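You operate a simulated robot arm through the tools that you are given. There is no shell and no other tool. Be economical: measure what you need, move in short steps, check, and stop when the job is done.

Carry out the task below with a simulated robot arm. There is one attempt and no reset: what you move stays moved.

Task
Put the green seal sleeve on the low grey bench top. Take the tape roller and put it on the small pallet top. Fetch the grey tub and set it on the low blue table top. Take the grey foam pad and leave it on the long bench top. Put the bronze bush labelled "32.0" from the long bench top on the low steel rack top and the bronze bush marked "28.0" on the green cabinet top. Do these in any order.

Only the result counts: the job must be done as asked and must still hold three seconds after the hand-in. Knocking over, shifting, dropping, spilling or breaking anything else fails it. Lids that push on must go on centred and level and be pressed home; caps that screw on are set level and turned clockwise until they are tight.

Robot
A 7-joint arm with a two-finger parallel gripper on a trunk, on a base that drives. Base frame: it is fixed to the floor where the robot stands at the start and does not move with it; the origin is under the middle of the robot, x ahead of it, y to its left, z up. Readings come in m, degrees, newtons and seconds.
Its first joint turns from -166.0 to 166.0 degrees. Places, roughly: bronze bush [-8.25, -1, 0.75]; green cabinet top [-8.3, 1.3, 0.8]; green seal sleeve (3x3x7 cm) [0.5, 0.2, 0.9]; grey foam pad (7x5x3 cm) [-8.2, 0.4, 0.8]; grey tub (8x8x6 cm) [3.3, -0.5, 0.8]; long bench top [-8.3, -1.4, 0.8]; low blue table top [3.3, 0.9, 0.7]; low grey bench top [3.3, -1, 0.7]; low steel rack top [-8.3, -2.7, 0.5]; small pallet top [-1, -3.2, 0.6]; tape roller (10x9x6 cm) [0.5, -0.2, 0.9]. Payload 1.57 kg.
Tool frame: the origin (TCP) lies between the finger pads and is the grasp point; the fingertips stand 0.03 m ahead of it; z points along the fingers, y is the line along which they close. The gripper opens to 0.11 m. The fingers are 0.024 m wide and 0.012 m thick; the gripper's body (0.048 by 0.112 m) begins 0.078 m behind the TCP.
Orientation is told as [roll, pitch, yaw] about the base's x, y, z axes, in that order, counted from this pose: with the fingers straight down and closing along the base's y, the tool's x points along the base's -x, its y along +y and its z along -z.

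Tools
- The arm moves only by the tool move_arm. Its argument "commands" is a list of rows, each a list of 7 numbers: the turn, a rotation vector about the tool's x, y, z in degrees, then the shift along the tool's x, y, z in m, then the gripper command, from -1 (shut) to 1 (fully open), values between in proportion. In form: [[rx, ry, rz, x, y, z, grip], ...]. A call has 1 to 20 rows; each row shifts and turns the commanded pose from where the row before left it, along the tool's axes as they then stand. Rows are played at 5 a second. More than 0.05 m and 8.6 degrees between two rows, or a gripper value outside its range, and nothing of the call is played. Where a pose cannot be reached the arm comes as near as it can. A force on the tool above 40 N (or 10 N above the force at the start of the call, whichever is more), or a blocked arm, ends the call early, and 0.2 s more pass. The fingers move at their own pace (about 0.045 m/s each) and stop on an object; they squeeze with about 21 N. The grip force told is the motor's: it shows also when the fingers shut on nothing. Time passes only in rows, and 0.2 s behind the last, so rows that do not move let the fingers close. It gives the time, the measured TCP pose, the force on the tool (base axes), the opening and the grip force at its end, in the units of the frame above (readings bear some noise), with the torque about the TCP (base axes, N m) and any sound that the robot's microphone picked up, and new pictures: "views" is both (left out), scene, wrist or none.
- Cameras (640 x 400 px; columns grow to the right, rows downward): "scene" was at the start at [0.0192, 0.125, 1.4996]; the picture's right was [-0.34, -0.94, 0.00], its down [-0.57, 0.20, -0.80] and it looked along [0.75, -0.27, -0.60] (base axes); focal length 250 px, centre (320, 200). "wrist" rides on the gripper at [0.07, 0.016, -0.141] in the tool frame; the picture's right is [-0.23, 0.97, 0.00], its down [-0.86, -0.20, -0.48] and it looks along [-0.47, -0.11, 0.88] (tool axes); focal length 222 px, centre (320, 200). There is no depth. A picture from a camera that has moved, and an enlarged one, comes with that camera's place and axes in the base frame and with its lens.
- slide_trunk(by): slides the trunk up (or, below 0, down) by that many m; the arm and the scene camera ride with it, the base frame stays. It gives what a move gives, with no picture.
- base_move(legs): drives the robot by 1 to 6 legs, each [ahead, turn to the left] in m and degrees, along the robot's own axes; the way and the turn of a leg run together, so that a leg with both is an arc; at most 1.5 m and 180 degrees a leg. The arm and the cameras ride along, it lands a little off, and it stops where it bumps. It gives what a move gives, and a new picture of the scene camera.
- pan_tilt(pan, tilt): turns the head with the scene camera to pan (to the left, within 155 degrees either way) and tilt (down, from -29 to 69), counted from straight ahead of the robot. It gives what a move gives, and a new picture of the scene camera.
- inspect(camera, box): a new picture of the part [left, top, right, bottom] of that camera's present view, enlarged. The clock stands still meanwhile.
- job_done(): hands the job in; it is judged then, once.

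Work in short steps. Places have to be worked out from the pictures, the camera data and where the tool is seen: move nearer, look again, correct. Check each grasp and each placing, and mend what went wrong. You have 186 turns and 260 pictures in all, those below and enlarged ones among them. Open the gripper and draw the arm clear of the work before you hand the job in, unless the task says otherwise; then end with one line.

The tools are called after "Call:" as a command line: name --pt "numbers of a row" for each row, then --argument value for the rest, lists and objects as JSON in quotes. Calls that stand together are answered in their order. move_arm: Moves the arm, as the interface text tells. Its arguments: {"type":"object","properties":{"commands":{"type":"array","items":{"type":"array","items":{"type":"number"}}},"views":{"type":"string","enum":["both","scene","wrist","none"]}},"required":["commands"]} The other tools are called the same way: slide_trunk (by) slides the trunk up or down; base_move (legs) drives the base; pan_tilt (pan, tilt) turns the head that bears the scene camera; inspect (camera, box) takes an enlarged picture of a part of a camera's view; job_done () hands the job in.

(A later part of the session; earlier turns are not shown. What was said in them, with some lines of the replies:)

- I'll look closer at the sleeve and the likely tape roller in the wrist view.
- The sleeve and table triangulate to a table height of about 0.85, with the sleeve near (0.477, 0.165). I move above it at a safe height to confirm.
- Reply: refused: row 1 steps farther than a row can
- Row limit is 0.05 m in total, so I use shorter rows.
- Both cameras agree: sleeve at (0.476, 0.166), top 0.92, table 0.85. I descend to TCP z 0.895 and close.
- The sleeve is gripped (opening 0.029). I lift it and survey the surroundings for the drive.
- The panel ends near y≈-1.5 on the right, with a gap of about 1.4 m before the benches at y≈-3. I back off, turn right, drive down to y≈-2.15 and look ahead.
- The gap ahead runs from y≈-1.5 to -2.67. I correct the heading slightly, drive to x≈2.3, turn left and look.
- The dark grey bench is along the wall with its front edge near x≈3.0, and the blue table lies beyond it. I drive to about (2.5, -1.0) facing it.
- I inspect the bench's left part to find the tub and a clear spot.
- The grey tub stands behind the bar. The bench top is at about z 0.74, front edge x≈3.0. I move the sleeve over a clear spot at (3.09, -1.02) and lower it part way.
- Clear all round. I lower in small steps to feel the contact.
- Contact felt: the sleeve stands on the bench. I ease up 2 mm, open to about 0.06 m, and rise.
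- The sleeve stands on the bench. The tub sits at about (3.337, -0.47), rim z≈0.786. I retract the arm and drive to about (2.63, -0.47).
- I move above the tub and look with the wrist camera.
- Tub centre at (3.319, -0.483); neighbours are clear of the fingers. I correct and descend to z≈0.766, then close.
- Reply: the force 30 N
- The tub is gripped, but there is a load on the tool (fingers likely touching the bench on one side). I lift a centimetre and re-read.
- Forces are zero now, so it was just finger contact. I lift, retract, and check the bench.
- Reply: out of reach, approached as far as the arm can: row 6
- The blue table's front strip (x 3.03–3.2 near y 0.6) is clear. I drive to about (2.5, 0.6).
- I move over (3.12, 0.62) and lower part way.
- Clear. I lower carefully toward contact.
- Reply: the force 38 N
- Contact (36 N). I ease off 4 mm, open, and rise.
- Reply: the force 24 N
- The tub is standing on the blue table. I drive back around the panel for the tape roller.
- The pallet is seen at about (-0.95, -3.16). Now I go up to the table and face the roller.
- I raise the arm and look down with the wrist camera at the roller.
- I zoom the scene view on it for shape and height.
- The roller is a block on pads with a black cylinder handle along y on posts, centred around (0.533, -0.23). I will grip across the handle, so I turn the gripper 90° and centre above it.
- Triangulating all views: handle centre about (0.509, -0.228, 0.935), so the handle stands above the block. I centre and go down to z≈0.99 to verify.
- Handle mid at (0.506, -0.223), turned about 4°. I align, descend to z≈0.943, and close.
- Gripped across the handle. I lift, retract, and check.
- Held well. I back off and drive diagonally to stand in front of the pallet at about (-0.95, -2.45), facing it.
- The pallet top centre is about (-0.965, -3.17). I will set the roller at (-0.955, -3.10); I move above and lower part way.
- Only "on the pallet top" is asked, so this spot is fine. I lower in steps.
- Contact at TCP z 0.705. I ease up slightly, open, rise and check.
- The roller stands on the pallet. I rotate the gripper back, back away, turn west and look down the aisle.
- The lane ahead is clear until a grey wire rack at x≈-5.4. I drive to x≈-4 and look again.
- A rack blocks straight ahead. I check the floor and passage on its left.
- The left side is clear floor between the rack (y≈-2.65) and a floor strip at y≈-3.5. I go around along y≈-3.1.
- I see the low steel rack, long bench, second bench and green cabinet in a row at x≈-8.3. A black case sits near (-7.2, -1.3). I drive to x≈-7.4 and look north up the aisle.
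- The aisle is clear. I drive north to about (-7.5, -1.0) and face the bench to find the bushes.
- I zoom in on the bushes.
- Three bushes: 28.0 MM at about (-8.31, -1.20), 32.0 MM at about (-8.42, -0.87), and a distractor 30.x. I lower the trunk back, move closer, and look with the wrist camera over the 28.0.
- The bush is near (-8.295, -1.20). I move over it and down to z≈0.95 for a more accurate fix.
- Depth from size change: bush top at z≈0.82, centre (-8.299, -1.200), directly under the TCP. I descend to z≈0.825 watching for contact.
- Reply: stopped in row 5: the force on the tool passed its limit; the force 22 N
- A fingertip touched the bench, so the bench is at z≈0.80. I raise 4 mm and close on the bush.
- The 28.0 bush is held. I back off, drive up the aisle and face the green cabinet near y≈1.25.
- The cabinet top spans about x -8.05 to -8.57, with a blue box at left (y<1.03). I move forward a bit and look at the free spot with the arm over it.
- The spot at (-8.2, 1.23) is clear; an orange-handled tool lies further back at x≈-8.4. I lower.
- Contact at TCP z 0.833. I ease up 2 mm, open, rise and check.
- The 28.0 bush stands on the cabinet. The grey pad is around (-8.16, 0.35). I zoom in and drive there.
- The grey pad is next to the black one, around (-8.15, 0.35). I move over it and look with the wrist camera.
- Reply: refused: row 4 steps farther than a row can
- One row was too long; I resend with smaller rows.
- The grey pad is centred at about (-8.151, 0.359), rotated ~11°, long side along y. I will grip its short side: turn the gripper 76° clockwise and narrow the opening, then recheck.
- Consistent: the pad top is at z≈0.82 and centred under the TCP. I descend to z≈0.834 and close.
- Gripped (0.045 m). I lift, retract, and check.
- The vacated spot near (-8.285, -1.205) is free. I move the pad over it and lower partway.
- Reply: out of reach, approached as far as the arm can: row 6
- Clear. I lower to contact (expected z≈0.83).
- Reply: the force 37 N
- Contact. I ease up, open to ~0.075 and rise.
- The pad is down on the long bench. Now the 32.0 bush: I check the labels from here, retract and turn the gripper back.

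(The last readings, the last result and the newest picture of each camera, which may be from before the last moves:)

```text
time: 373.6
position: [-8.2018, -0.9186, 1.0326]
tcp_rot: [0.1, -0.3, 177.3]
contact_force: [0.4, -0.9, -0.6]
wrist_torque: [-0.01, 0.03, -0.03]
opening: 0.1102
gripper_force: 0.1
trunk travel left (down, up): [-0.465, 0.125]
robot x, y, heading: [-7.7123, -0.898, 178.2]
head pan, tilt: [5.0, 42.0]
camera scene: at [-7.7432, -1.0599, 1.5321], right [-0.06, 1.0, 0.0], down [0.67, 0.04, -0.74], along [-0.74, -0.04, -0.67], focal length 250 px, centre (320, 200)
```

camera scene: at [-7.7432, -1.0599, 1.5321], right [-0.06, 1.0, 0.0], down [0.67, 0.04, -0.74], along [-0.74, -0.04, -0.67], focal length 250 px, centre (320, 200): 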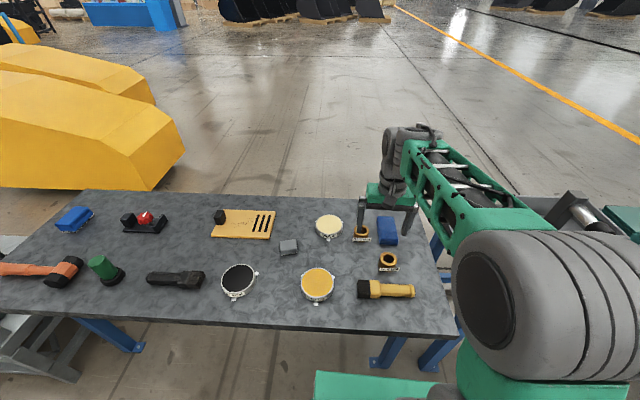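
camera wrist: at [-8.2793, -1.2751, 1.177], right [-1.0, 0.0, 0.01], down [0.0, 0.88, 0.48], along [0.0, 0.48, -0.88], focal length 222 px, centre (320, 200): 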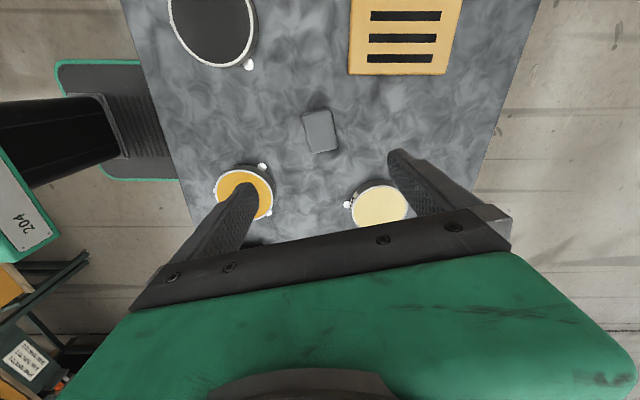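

I move the gripper over the 32.0 bush and look.

Call:
move_arm --pt "0 0 0 -0.045 0.005 0 1" --pt "0 0 0 -0.045 0.01 0 1" --pt "0 0 0 -0.02 0.01 0 1" --pt "0 0 0 0 0 0 1" --views "wrist"

Call:
inspect --camera "wrist" --box '[220, 80, 420, 220]'

Call:
inspect --camera "scene" --box '[300, 190, 420, 290]'

```text
time: 374.6
position: [-8.3129, -0.9374, 1.0345]
tcp_rot: [0.0, -0.3, 177.4]
contact_force: [0.2, -0.1, -0.1]
wrist_torque: [-0.03, -0.02, 0.05]
opening: 0.1102
gripper_force: 0.1
trunk travel left (down, up): [-0.465, 0.125]
robot x, y, heading: [-7.7141, -0.896, 178.0]
head pan, tilt: [5.0, 42.0]
camera wrist: at [-8.245, -0.9571, 1.1761], right [-0.27, -0.96, 0.0], down [-0.84, 0.24, 0.48], along [-0.47, 0.13, -0.88], focal length 222 px, centre (320, 200)
```

wrist: 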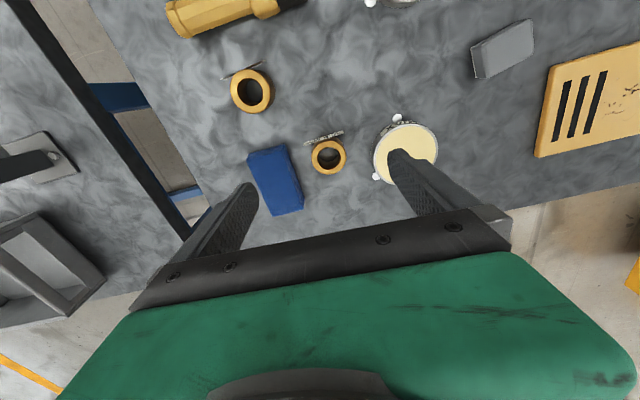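

```text
2.86 times, centred on (320, 150) of wrist
camera zoom: at [-8.245, -0.9571, 1.1761], right [-0.27, -0.96, 0.0], down [-0.84, 0.24, 0.48], along [-0.47, 0.13, -0.88], focal length 635 px, centre (320, 343)
```

zoom: 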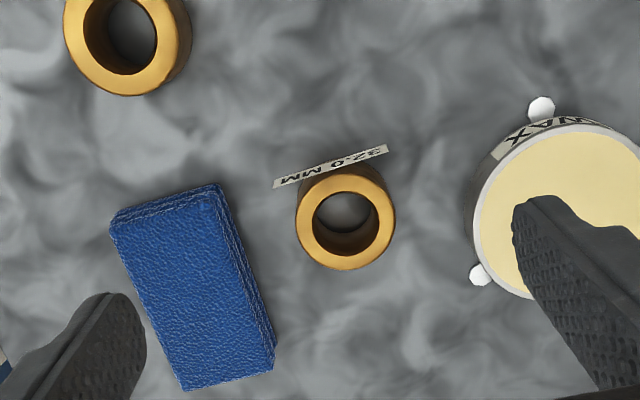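

```text
4.00 times, centred on (360, 240) of scene
camera zoom: at [-7.743, -1.0599, 1.5321], right [-0.06, 1.0, 0.0], down [0.67, 0.04, -0.74], along [-0.74, -0.04, -0.67], focal length 1000 px, centre (160, 40)
```

zoom: 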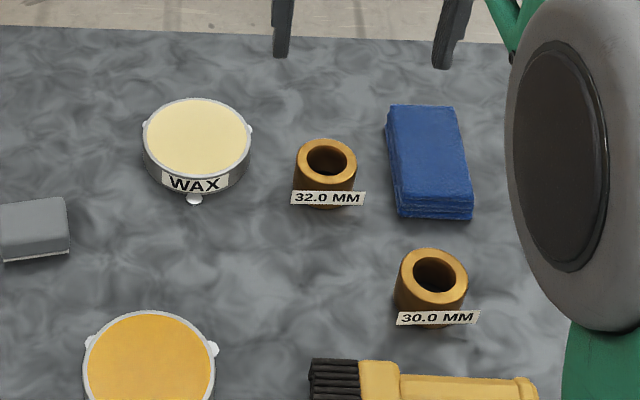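

The 32.0 bush is at (-8.354, -0.941), with the blue cloth about 27 mm away on one side. I narrow the opening to 0.07, centre, and descend to z 0.90 to verify.

Call:
move_arm --pt "0 0 0 -0.04 0.008 0 0.27" --pt "0 0 0 0 0 0.045 0.27" --pt "0 0 0 0 0 0.045 0.27" --pt "0 0 0 0 0 0.04 0.27" --pt "0 0 0 0 0 0 0.27" --views "wrist"

Call:
inspect --camera "wrist" --box '[220, 100, 420, 240]'

```text
time: 375.8
position: [-8.355, -0.9437, 0.904]
tcp_rot: [0.1, -0.3, 177.3]
contact_force: [-0.7, 0.0, -0.3]
wrist_torque: [0.02, 0.0, -0.01]
opening: 0.0701
gripper_force: 0.1
trunk travel left (down, up): [-0.465, 0.125]
robot x, y, heading: [-7.7133, -0.9023, 178.1]
head pan, tilt: [5.0, 42.0]
camera wrist: at [-8.2864, -0.9632, 1.0467], right [-0.27, -0.96, 0.0], down [-0.84, 0.24, 0.48], along [-0.47, 0.13, -0.88], focal length 222 px, centre (320, 200)
```

wrist: 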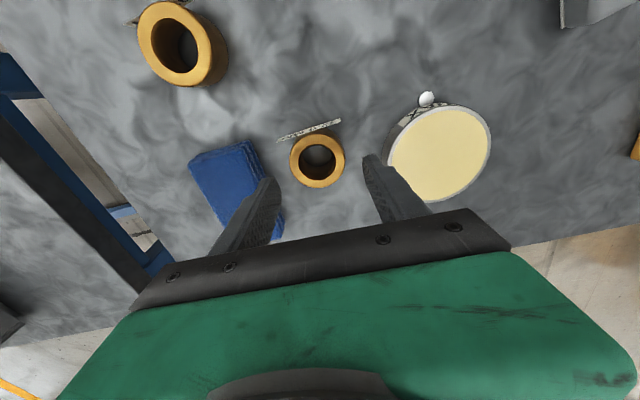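

```text
2.86 times, centred on (320, 170) of wrist
camera zoom: at [-8.2864, -0.9632, 1.0467], right [-0.27, -0.96, 0.0], down [-0.84, 0.24, 0.48], along [-0.47, 0.13, -0.88], focal length 635 px, centre (320, 286)
```

zoom: 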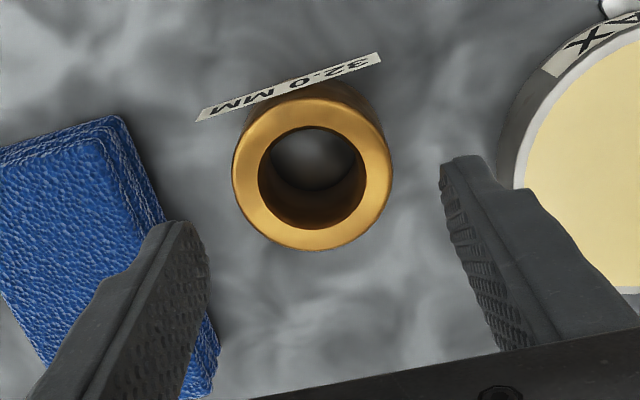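

Fingers clear the cloth by about 1 cm. I descend to z≈0.835 and close.

Call:
move_arm --pt "0 0 0 0 0 0.03 0.27" --pt "0 0 0 0 0 0.025 0.27" --pt "0 0 0 0 0 0.014 0.27" --pt "0 0 0 0 0 0 0.27" --pt "0 0 0 0 0 0 -1" --pt "0 0 0 0 0 0 -1" --pt "0 0 0 0 0 0 -1" --pt "0 0 0 0 0 0 -1" --views "wrist"

```text
time: 377.6
position: [-8.3538, -0.9437, 0.8357]
tcp_rot: [0.1, -0.2, 177.4]
contact_force: [0.3, 1.2, 0.1]
wrist_torque: [0.14, 0.01, 0.01]
opening: 0.0549
gripper_force: 21.0
trunk travel left (down, up): [-0.465, 0.125]
robot x, y, heading: [-7.7123, -0.8993, 178.1]
head pan, tilt: [5.0, 42.0]
camera wrist: at [-8.2856, -0.9632, 0.9777], right [-0.27, -0.96, 0.0], down [-0.84, 0.24, 0.48], along [-0.47, 0.13, -0.88], focal length 222 px, centre (320, 200)
```

wrist: 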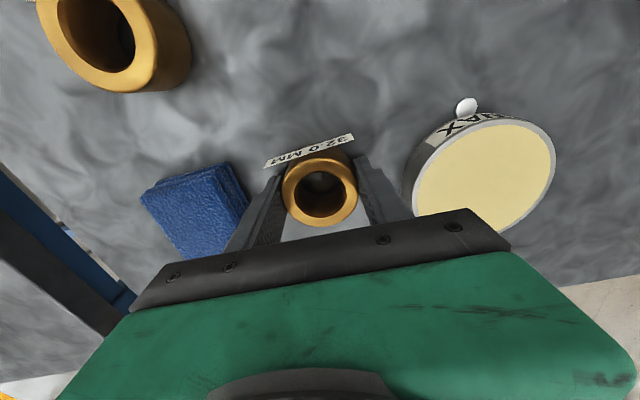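

Gripped at 0.055 m. I lift and retract, then check the bench.

Call:
move_arm --pt "0 0 0 0 0 -0.03 -1" --pt "0 0 0 0 0 -0.045 -1" --pt "0 0 0 0 0 -0.045 -1" --pt "0 0 0 0 0 -0.045 -1" --pt "0 0 0 0 0 -0.045 -1" --pt "0 0 0 0.045 0 0 -1" --pt "0 0 0 0.045 0 0 -1" --pt "0 0 0 0.045 0 0 -1" --pt "0 0 0 0.045 0 0 -1" --pt "0 0 0 0.04 0 0 -1" --pt "0 0 0 0 0 0 -1" --views "scene"

```text
time: 380.0
position: [-8.1327, -0.9527, 1.0449]
tcp_rot: [0.1, -0.3, 177.4]
contact_force: [1.3, 0.0, -2.6]
wrist_torque: [0.0, 0.03, 0.02]
opening: 0.0549
gripper_force: 21.4
trunk travel left (down, up): [-0.465, 0.125]
robot x, y, heading: [-7.7143, -0.8962, 178.2]
head pan, tilt: [5.0, 42.0]
camera scene: at [-7.7428, -1.0599, 1.5321], right [-0.06, 1.0, 0.0], down [0.67, 0.04, -0.74], along [-0.74, -0.04, -0.67], focal length 250 px, centre (320, 200)
```

scene: 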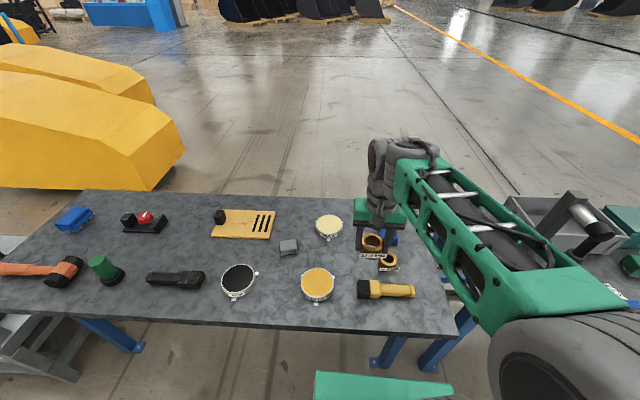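

Now I drive to the low steel rack at y≈-2.7.

Call:
base_move --legs '[[-0.22, 0], [0, 91.5], [1.4, 0], [0.38, 0], [0, -91]]'

Call:
pan_tilt --pan 5 --tilt 48

```text
time: 398.0
position: [-7.9226, -2.7397, 1.0449]
tcp_rot: [0.2, -0.3, 176.8]
contact_force: [-0.4, -1.1, -2.2]
wrist_torque: [0.01, -0.02, -0.01]
opening: 0.055
gripper_force: 20.6
trunk travel left (down, up): [-0.465, 0.125]
robot x, y, heading: [-7.5, -2.6836, 178.0]
head pan, tilt: [5.0, 42.0]
camera scene: at [-7.5334, -2.8496, 1.5321], right [-0.05, 1.0, 0.0], down [0.67, 0.03, -0.74], along [-0.74, -0.03, -0.67], focal length 250 px, centre (320, 200)
```

scene: 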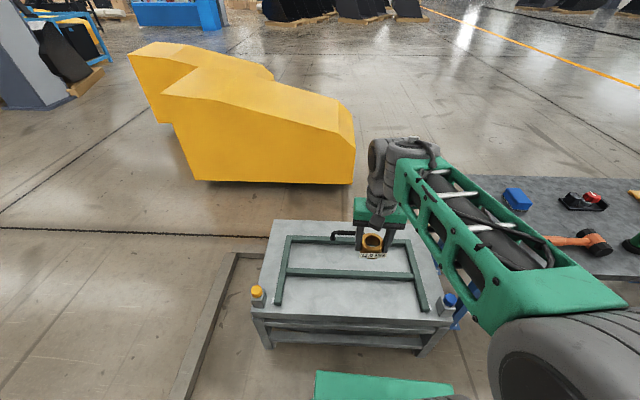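

```text
time: 398.7
position: [-7.9228, -2.7393, 1.0449]
tcp_rot: [0.1, -0.4, 177.0]
contact_force: [-0.5, -0.5, -3.6]
wrist_torque: [-0.02, -0.03, 0.01]
opening: 0.0552
gripper_force: 21.1
trunk travel left (down, up): [-0.465, 0.125]
robot x, y, heading: [-7.5007, -2.6836, 177.9]
head pan, tilt: [5.0, 48.0]
camera scene: at [-7.5286, -2.8494, 1.5236], right [-0.05, 1.0, 0.0], down [0.74, 0.03, -0.67], along [-0.67, -0.03, -0.74], focal length 250 px, centre (320, 200)
```

scene: 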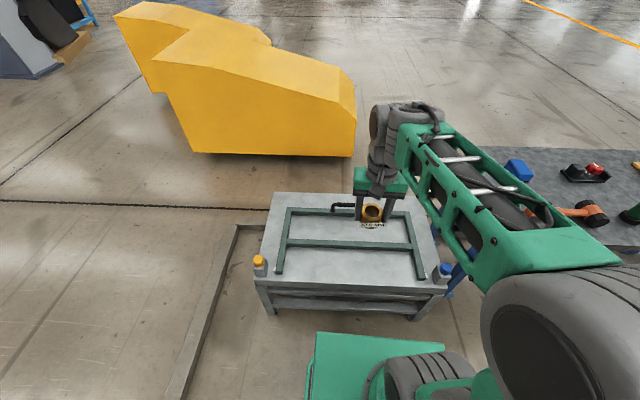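

The rack top has a green frame; a free strip is in front of its crossbar, about x -7.97 to -8.15, y≈-2.74. I move the bush over (-8.06, -2.74) and lower the trunk by 0.3.

Call:
move_arm --pt "0 0 0 -0.045 0 0 -1" --pt "0 0 0 -0.045 0 0 -1" --pt "0 0 0 -0.045 0 0 -1" --pt "0 0 0 0 0 0 -1" --views "none"

Call:
slide_trunk --by -0.3

Call:
move_arm --pt "0 0 0 0 0 0 -1" --views "both"

```text
time: 399.7
position: [-8.0574, -2.7311, 1.046]
tcp_rot: [0.1, -0.3, 176.9]
contact_force: [0.0, 0.1, -3.7]
wrist_torque: [0.01, 0.0, 0.03]
opening: 0.0553
gripper_force: 21.2
trunk travel left (down, up): [-0.465, 0.125]
robot x, y, heading: [-7.4989, -2.6875, 177.9]
head pan, tilt: [5.0, 48.0]
```

```text
time: 402.7
position: [-8.056, -2.7316, 0.7463]
tcp_rot: [0.1, -0.3, 176.9]
contact_force: [-0.3, 0.0, -3.0]
wrist_torque: [0.01, 0.01, 0.05]
opening: 0.0552
gripper_force: 21.5
trunk travel left (down, up): [-0.165, 0.425]
robot x, y, heading: [-7.4995, -2.6872, 177.5]
head pan, tilt: [5.0, 48.0]
```

```text
time: 403.1
position: [-8.057, -2.73, 0.7456]
tcp_rot: [0.1, -0.3, 176.9]
contact_force: [0.8, 0.6, -3.0]
wrist_torque: [0.01, 0.02, 0.01]
opening: 0.0549
gripper_force: 21.1
trunk travel left (down, up): [-0.165, 0.425]
robot x, y, heading: [-7.4984, -2.6899, 177.5]
head pan, tilt: [5.0, 48.0]
camera scene: at [-7.5286, -2.8494, 1.2236], right [-0.05, 1.0, 0.0], down [0.74, 0.03, -0.67], along [-0.67, -0.03, -0.74], focal length 250 px, centre (320, 200)
camera wrist: at [-7.9887, -2.7511, 0.8878], right [-0.28, -0.96, 0.0], down [-0.84, 0.25, 0.48], along [-0.46, 0.13, -0.88], focal length 222 px, centre (320, 200)
```

scene: 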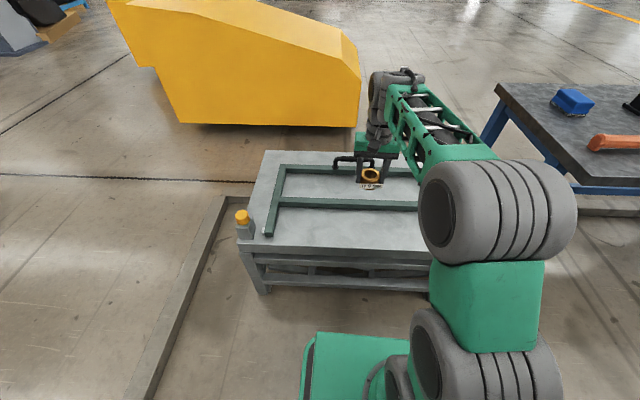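
wrist: 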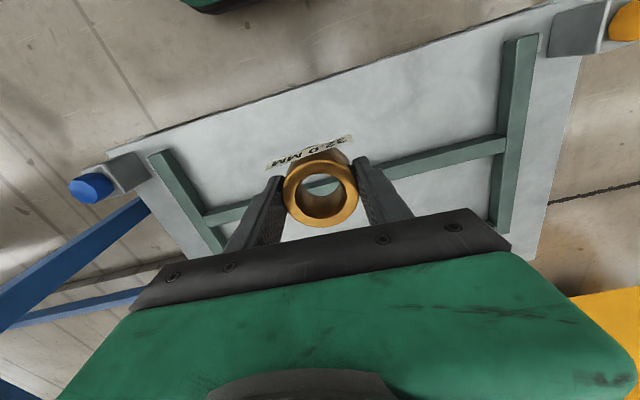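

The bush is centred in the strip between the front edge (x≈-7.99) and the crossbar (x≈-8.15). I lower.

Call:
move_arm --pt "0 0 0 0 0 0.045 -1" --pt "0 0 0 0 0 0.045 -1" --pt "0 0 0 0 0 0.045 -1" --pt "0 0 0 0 0 0.02 -1" --pt "0 0 0 0 0 0.01 -1" --pt "0 0 0 0 0 0.005 -1" --pt "0 0 0 0 0 0.005 -1" --pt "0 0 0 0 0 0 -1" --views "both"

```text
time: 404.9
position: [-8.0585, -2.7321, 0.5713]
tcp_rot: [0.1, -0.3, 176.9]
contact_force: [-0.2, 0.8, -2.4]
wrist_torque: [-0.01, -0.01, 0.0]
opening: 0.0552
gripper_force: 21.2
trunk travel left (down, up): [-0.165, 0.425]
robot x, y, heading: [-7.4952, -2.6872, 177.7]
head pan, tilt: [5.0, 48.0]
camera scene: at [-7.5286, -2.8494, 1.2236], right [-0.05, 1.0, 0.0], down [0.74, 0.03, -0.67], along [-0.67, -0.03, -0.74], focal length 250 px, centre (320, 200)
camera wrist: at [-7.9901, -2.7517, 0.7128], right [-0.28, -0.96, 0.0], down [-0.84, 0.25, 0.48], along [-0.46, 0.13, -0.88], focal length 222 px, centre (320, 200)
```

scene: 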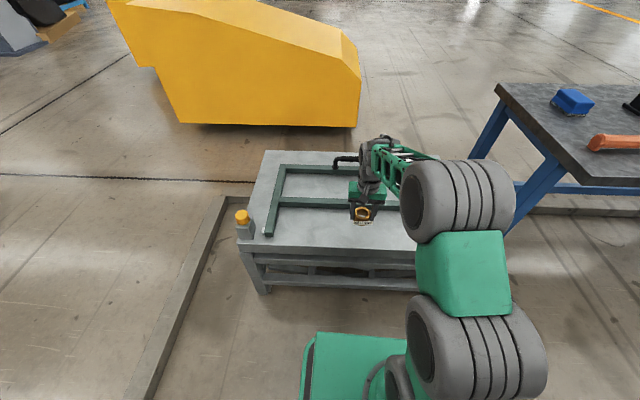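
wrist: 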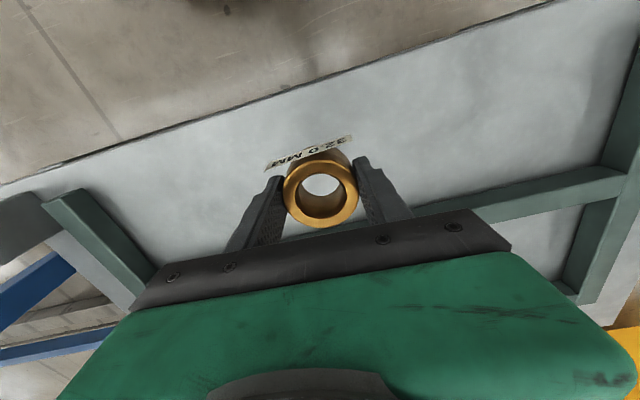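

Call:
move_arm --pt "0 0 0 0 0 0.01 -1" --pt "0 0 0 0 0 0.005 -1" --pt "0 0 0 0 0 0.004 -1" --pt "0 0 0 0 0 0.004 -1" --pt "0 0 0 0 0 0.003 -1" --pt "0 0 0 0 0 0.003 -1" --pt "0 0 0 0 0 0 -1" --views "none"

```text
time: 406.5
position: [-8.0582, -2.7312, 0.5416]
tcp_rot: [0.1, -0.4, 176.9]
contact_force: [-0.2, 0.0, -4.4]
wrist_torque: [-0.01, 0.0, 0.02]
opening: 0.0552
gripper_force: 21.3
trunk travel left (down, up): [-0.165, 0.425]
robot x, y, heading: [-7.4985, -2.6898, 177.5]
head pan, tilt: [5.0, 48.0]
```

Call:
move_arm --pt "0 0 0 0 0 0.003 -1" --pt "0 0 0 0 0 0.003 -1" --pt "0 0 0 0 0 0.003 -1" --pt "0 0 0 0 0 0.003 -1" --pt "0 0 0 0 0 0.003 -1" --pt "0 0 0 0 0 0 -1" --views "none"

```text
time: 407.9
position: [-8.0575, -2.7307, 0.5267]
tcp_rot: [0.1, -0.3, 176.9]
contact_force: [-0.7, -0.2, -3.4]
wrist_torque: [0.02, 0.0, 0.01]
opening: 0.0553
gripper_force: 21.3
trunk travel left (down, up): [-0.165, 0.425]
robot x, y, heading: [-7.5002, -2.6899, 177.6]
head pan, tilt: [5.0, 48.0]
```

Still no contact; I keep lowering and check the view.

Call:
move_arm --pt "0 0 0 0 0 0.003 -1" --pt "0 0 0 0 0 0.003 -1" --pt "0 0 0 0 0 0.003 -1" --pt "0 0 0 0 0 0.003 -1" --pt "0 0 0 0 0 0.003 -1" --pt "0 0 0 0 0 0 -1" --views "wrist"

Call:
inspect --camera "scene" --box '[300, 150, 440, 260]'

```text
time: 409.3
position: [-8.0583, -2.7314, 0.5117]
tcp_rot: [0.0, -0.2, 176.9]
contact_force: [-0.2, 0.1, -2.8]
wrist_torque: [-0.04, 0.02, -0.01]
opening: 0.0551
gripper_force: 21.5
trunk travel left (down, up): [-0.165, 0.425]
robot x, y, heading: [-7.5005, -2.6864, 177.7]
head pan, tilt: [5.0, 48.0]
camera wrist: at [-7.9897, -2.7517, 0.6538], right [-0.28, -0.96, 0.0], down [-0.84, 0.25, 0.48], along [-0.46, 0.13, -0.88], focal length 222 px, centre (320, 200)
```

wrist: 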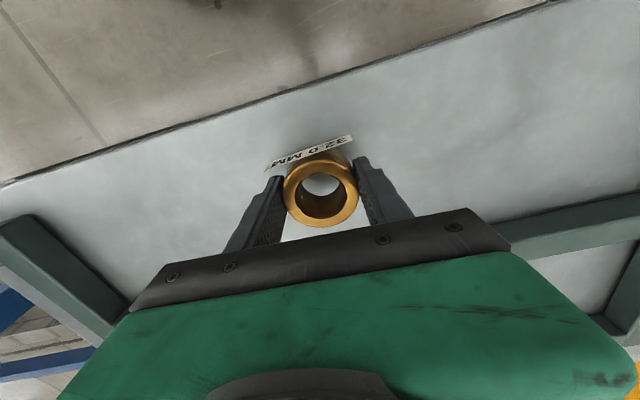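

```text
3.64 times, centred on (370, 205) of scene
camera zoom: at [-7.5286, -2.8494, 1.2236], right [-0.05, 1.0, 0.0], down [0.74, 0.03, -0.67], along [-0.67, -0.03, -0.74], focal length 909 px, centre (138, 182)
```

zoom: 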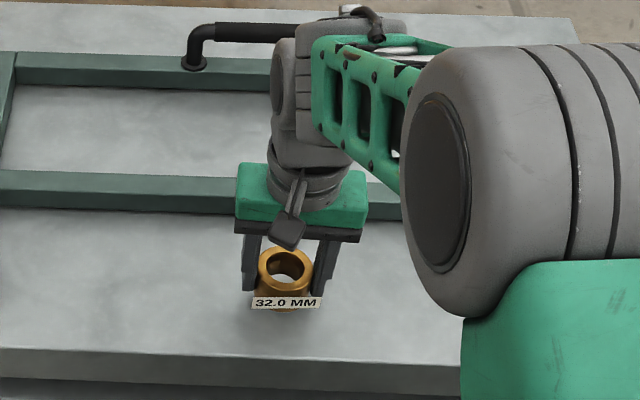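

Call:
move_arm --pt "0 0 0 0 0 0.003 -1" --pt "0 0 0 0 0 0.003 -1" --pt "0 0 0 0 0 0.003 -1" --pt "0 0 0 0 0 0.003 -1" --pt "0 0 0 0 0 0.003 -1" --pt "0 0 0 0 0 0 -1" --views "none"

```text
time: 410.7
position: [-8.059, -2.7318, 0.4961]
tcp_rot: [0.1, -0.2, 176.9]
contact_force: [0.5, 0.5, -3.6]
wrist_torque: [-0.04, -0.02, -0.01]
opening: 0.0552
gripper_force: 20.8
trunk travel left (down, up): [-0.165, 0.425]
robot x, y, heading: [-7.499, -2.6841, 177.7]
head pan, tilt: [5.0, 48.0]
```

Call:
move_arm --pt "0 0 0 0 0 0.003 -1" --pt "0 0 0 0 0 0.003 -1" --pt "0 0 0 0 0 0.003 -1" --pt "0 0 0 0 0 0.003 -1" --pt "0 0 0 0 0 0.003 -1" --pt "0 0 0 0 0 0 -1" --views "wrist"

```text
time: 411.5
position: [-8.0618, -2.7303, 0.495]
tcp_rot: [0.2, -0.9, 176.8]
contact_force: [3.0, 0.2, 16.8]
wrist_torque: [0.28, -0.47, -0.04]
opening: 0.055
gripper_force: 20.7
trunk travel left (down, up): [-0.165, 0.425]
robot x, y, heading: [-7.5032, -2.6875, 177.6]
head pan, tilt: [5.0, 48.0]
stopped in row 3: the force on the tool passed its limit (the readings are from after the stop); the commanded pose is now the measured one
camera wrist: at [-7.9918, -2.752, 0.6366], right [-0.28, -0.96, 0.01], down [-0.84, 0.25, 0.49], along [-0.47, 0.13, -0.87], focal length 222 px, centre (320, 200)
```

wrist: 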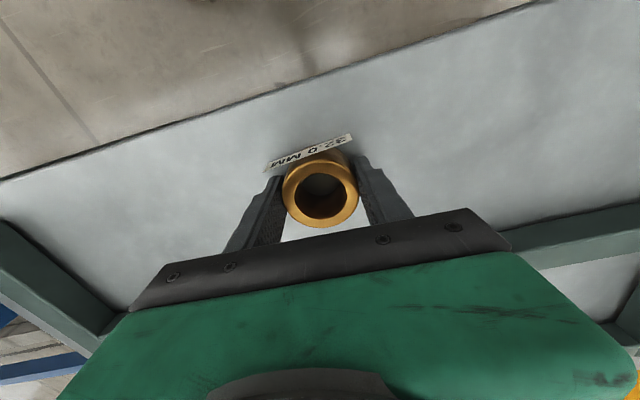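

Contact: the bush is on the rack. I open and rise.

Call:
move_arm --pt "0 0 0 0 0 -0.001 -1" --pt "0 0 0 0 0 0 0.5" --pt "0 0 0 0 0 0 0.5" --pt "0 0 0 0 0 0 0.5" --pt "0 0 0 0 0 -0.03 0.5" --pt "0 0 0 0 0 -0.045 0.5" --pt "0 0 0 0 0 -0.045 0.5" --pt "0 0 0 0 0 -0.045 0.5" --pt "0 0 0 0 0 -0.045 0.5" --pt "0 0 0 0.045 0 0 0.5" --pt "0 0 0 0.045 0 0 0.5" --pt "0 0 0 0 0 0 1" --views "wrist"

Call:
inspect --camera "scene" --box '[220, 130, 460, 300]'

```text
time: 414.1
position: [-7.9692, -2.7361, 0.7028]
tcp_rot: [0.2, -0.6, 176.8]
contact_force: [-0.6, -0.4, -0.3]
wrist_torque: [0.03, 0.0, 0.0]
opening: 0.1099
gripper_force: 0.0
trunk travel left (down, up): [-0.165, 0.425]
robot x, y, heading: [-7.4999, -2.688, 177.6]
head pan, tilt: [5.0, 48.0]
camera wrist: at [-7.8989, -2.756, 0.8444], right [-0.28, -0.96, 0.01], down [-0.84, 0.25, 0.49], along [-0.47, 0.13, -0.87], focal length 222 px, centre (320, 200)
```

wrist: 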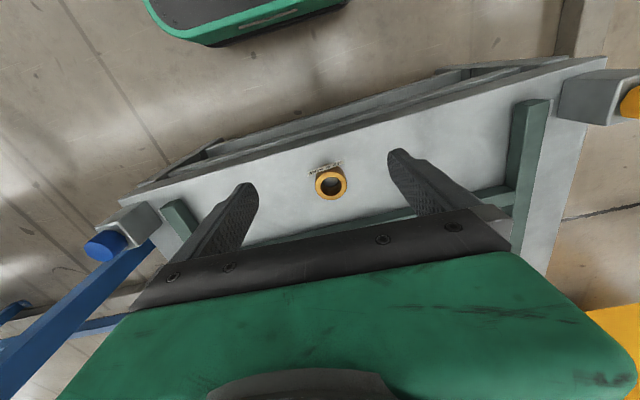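

```text
2.35 times, centred on (340, 215) of scene
camera zoom: at [-7.5283, -2.8494, 1.2236], right [-0.05, 1.0, 0.0], down [0.74, 0.03, -0.67], along [-0.67, -0.03, -0.74], focal length 588 px, centre (273, 165)
```

zoom: 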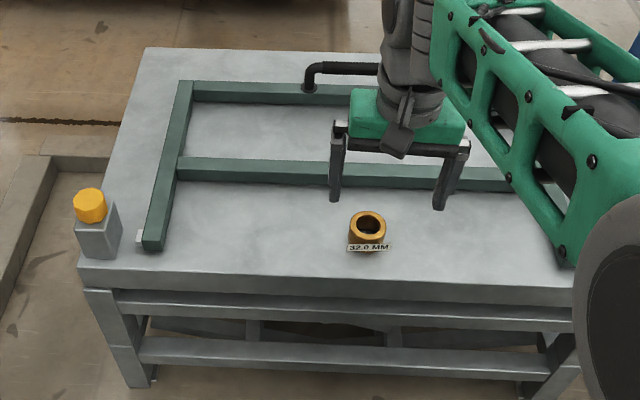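

All six items are placed and the 32.0 bush stands on the rack. I back the robot clear before handing in.

Call:
base_move --legs '[[-0.3, 0]]'

```text
time: 416.1
position: [-7.6681, -2.7472, 0.7023]
tcp_rot: [0.3, -0.7, 176.8]
contact_force: [0.1, 0.6, -0.4]
wrist_torque: [0.0, 0.01, -0.01]
opening: 0.11
gripper_force: 0.3
trunk travel left (down, up): [-0.165, 0.425]
robot x, y, heading: [-7.2001, -2.7015, 177.7]
head pan, tilt: [5.0, 48.0]
camera scene: at [-7.2284, -2.8617, 1.2236], right [-0.05, 1.0, 0.0], down [0.74, 0.03, -0.67], along [-0.67, -0.03, -0.74], focal length 250 px, centre (320, 200)
```

scene: 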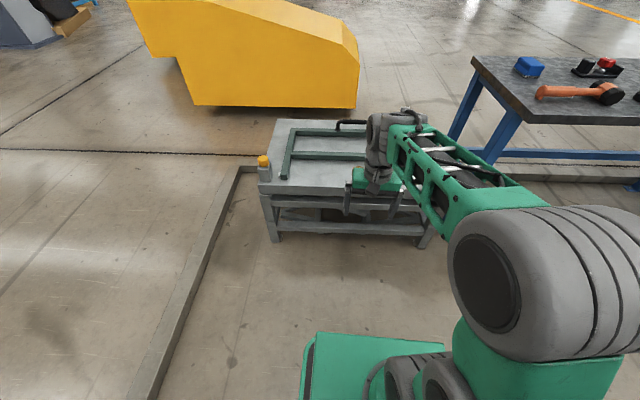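

The gripper is open and the arm is clear, so I hand in the job.

Call:
job_done

```text
The job is handed in.
```

I placed all six items where you asked, with no sign in the pictures or readings that anything else was knocked or moved, and handed the job in with the gripper open and the arm clear.
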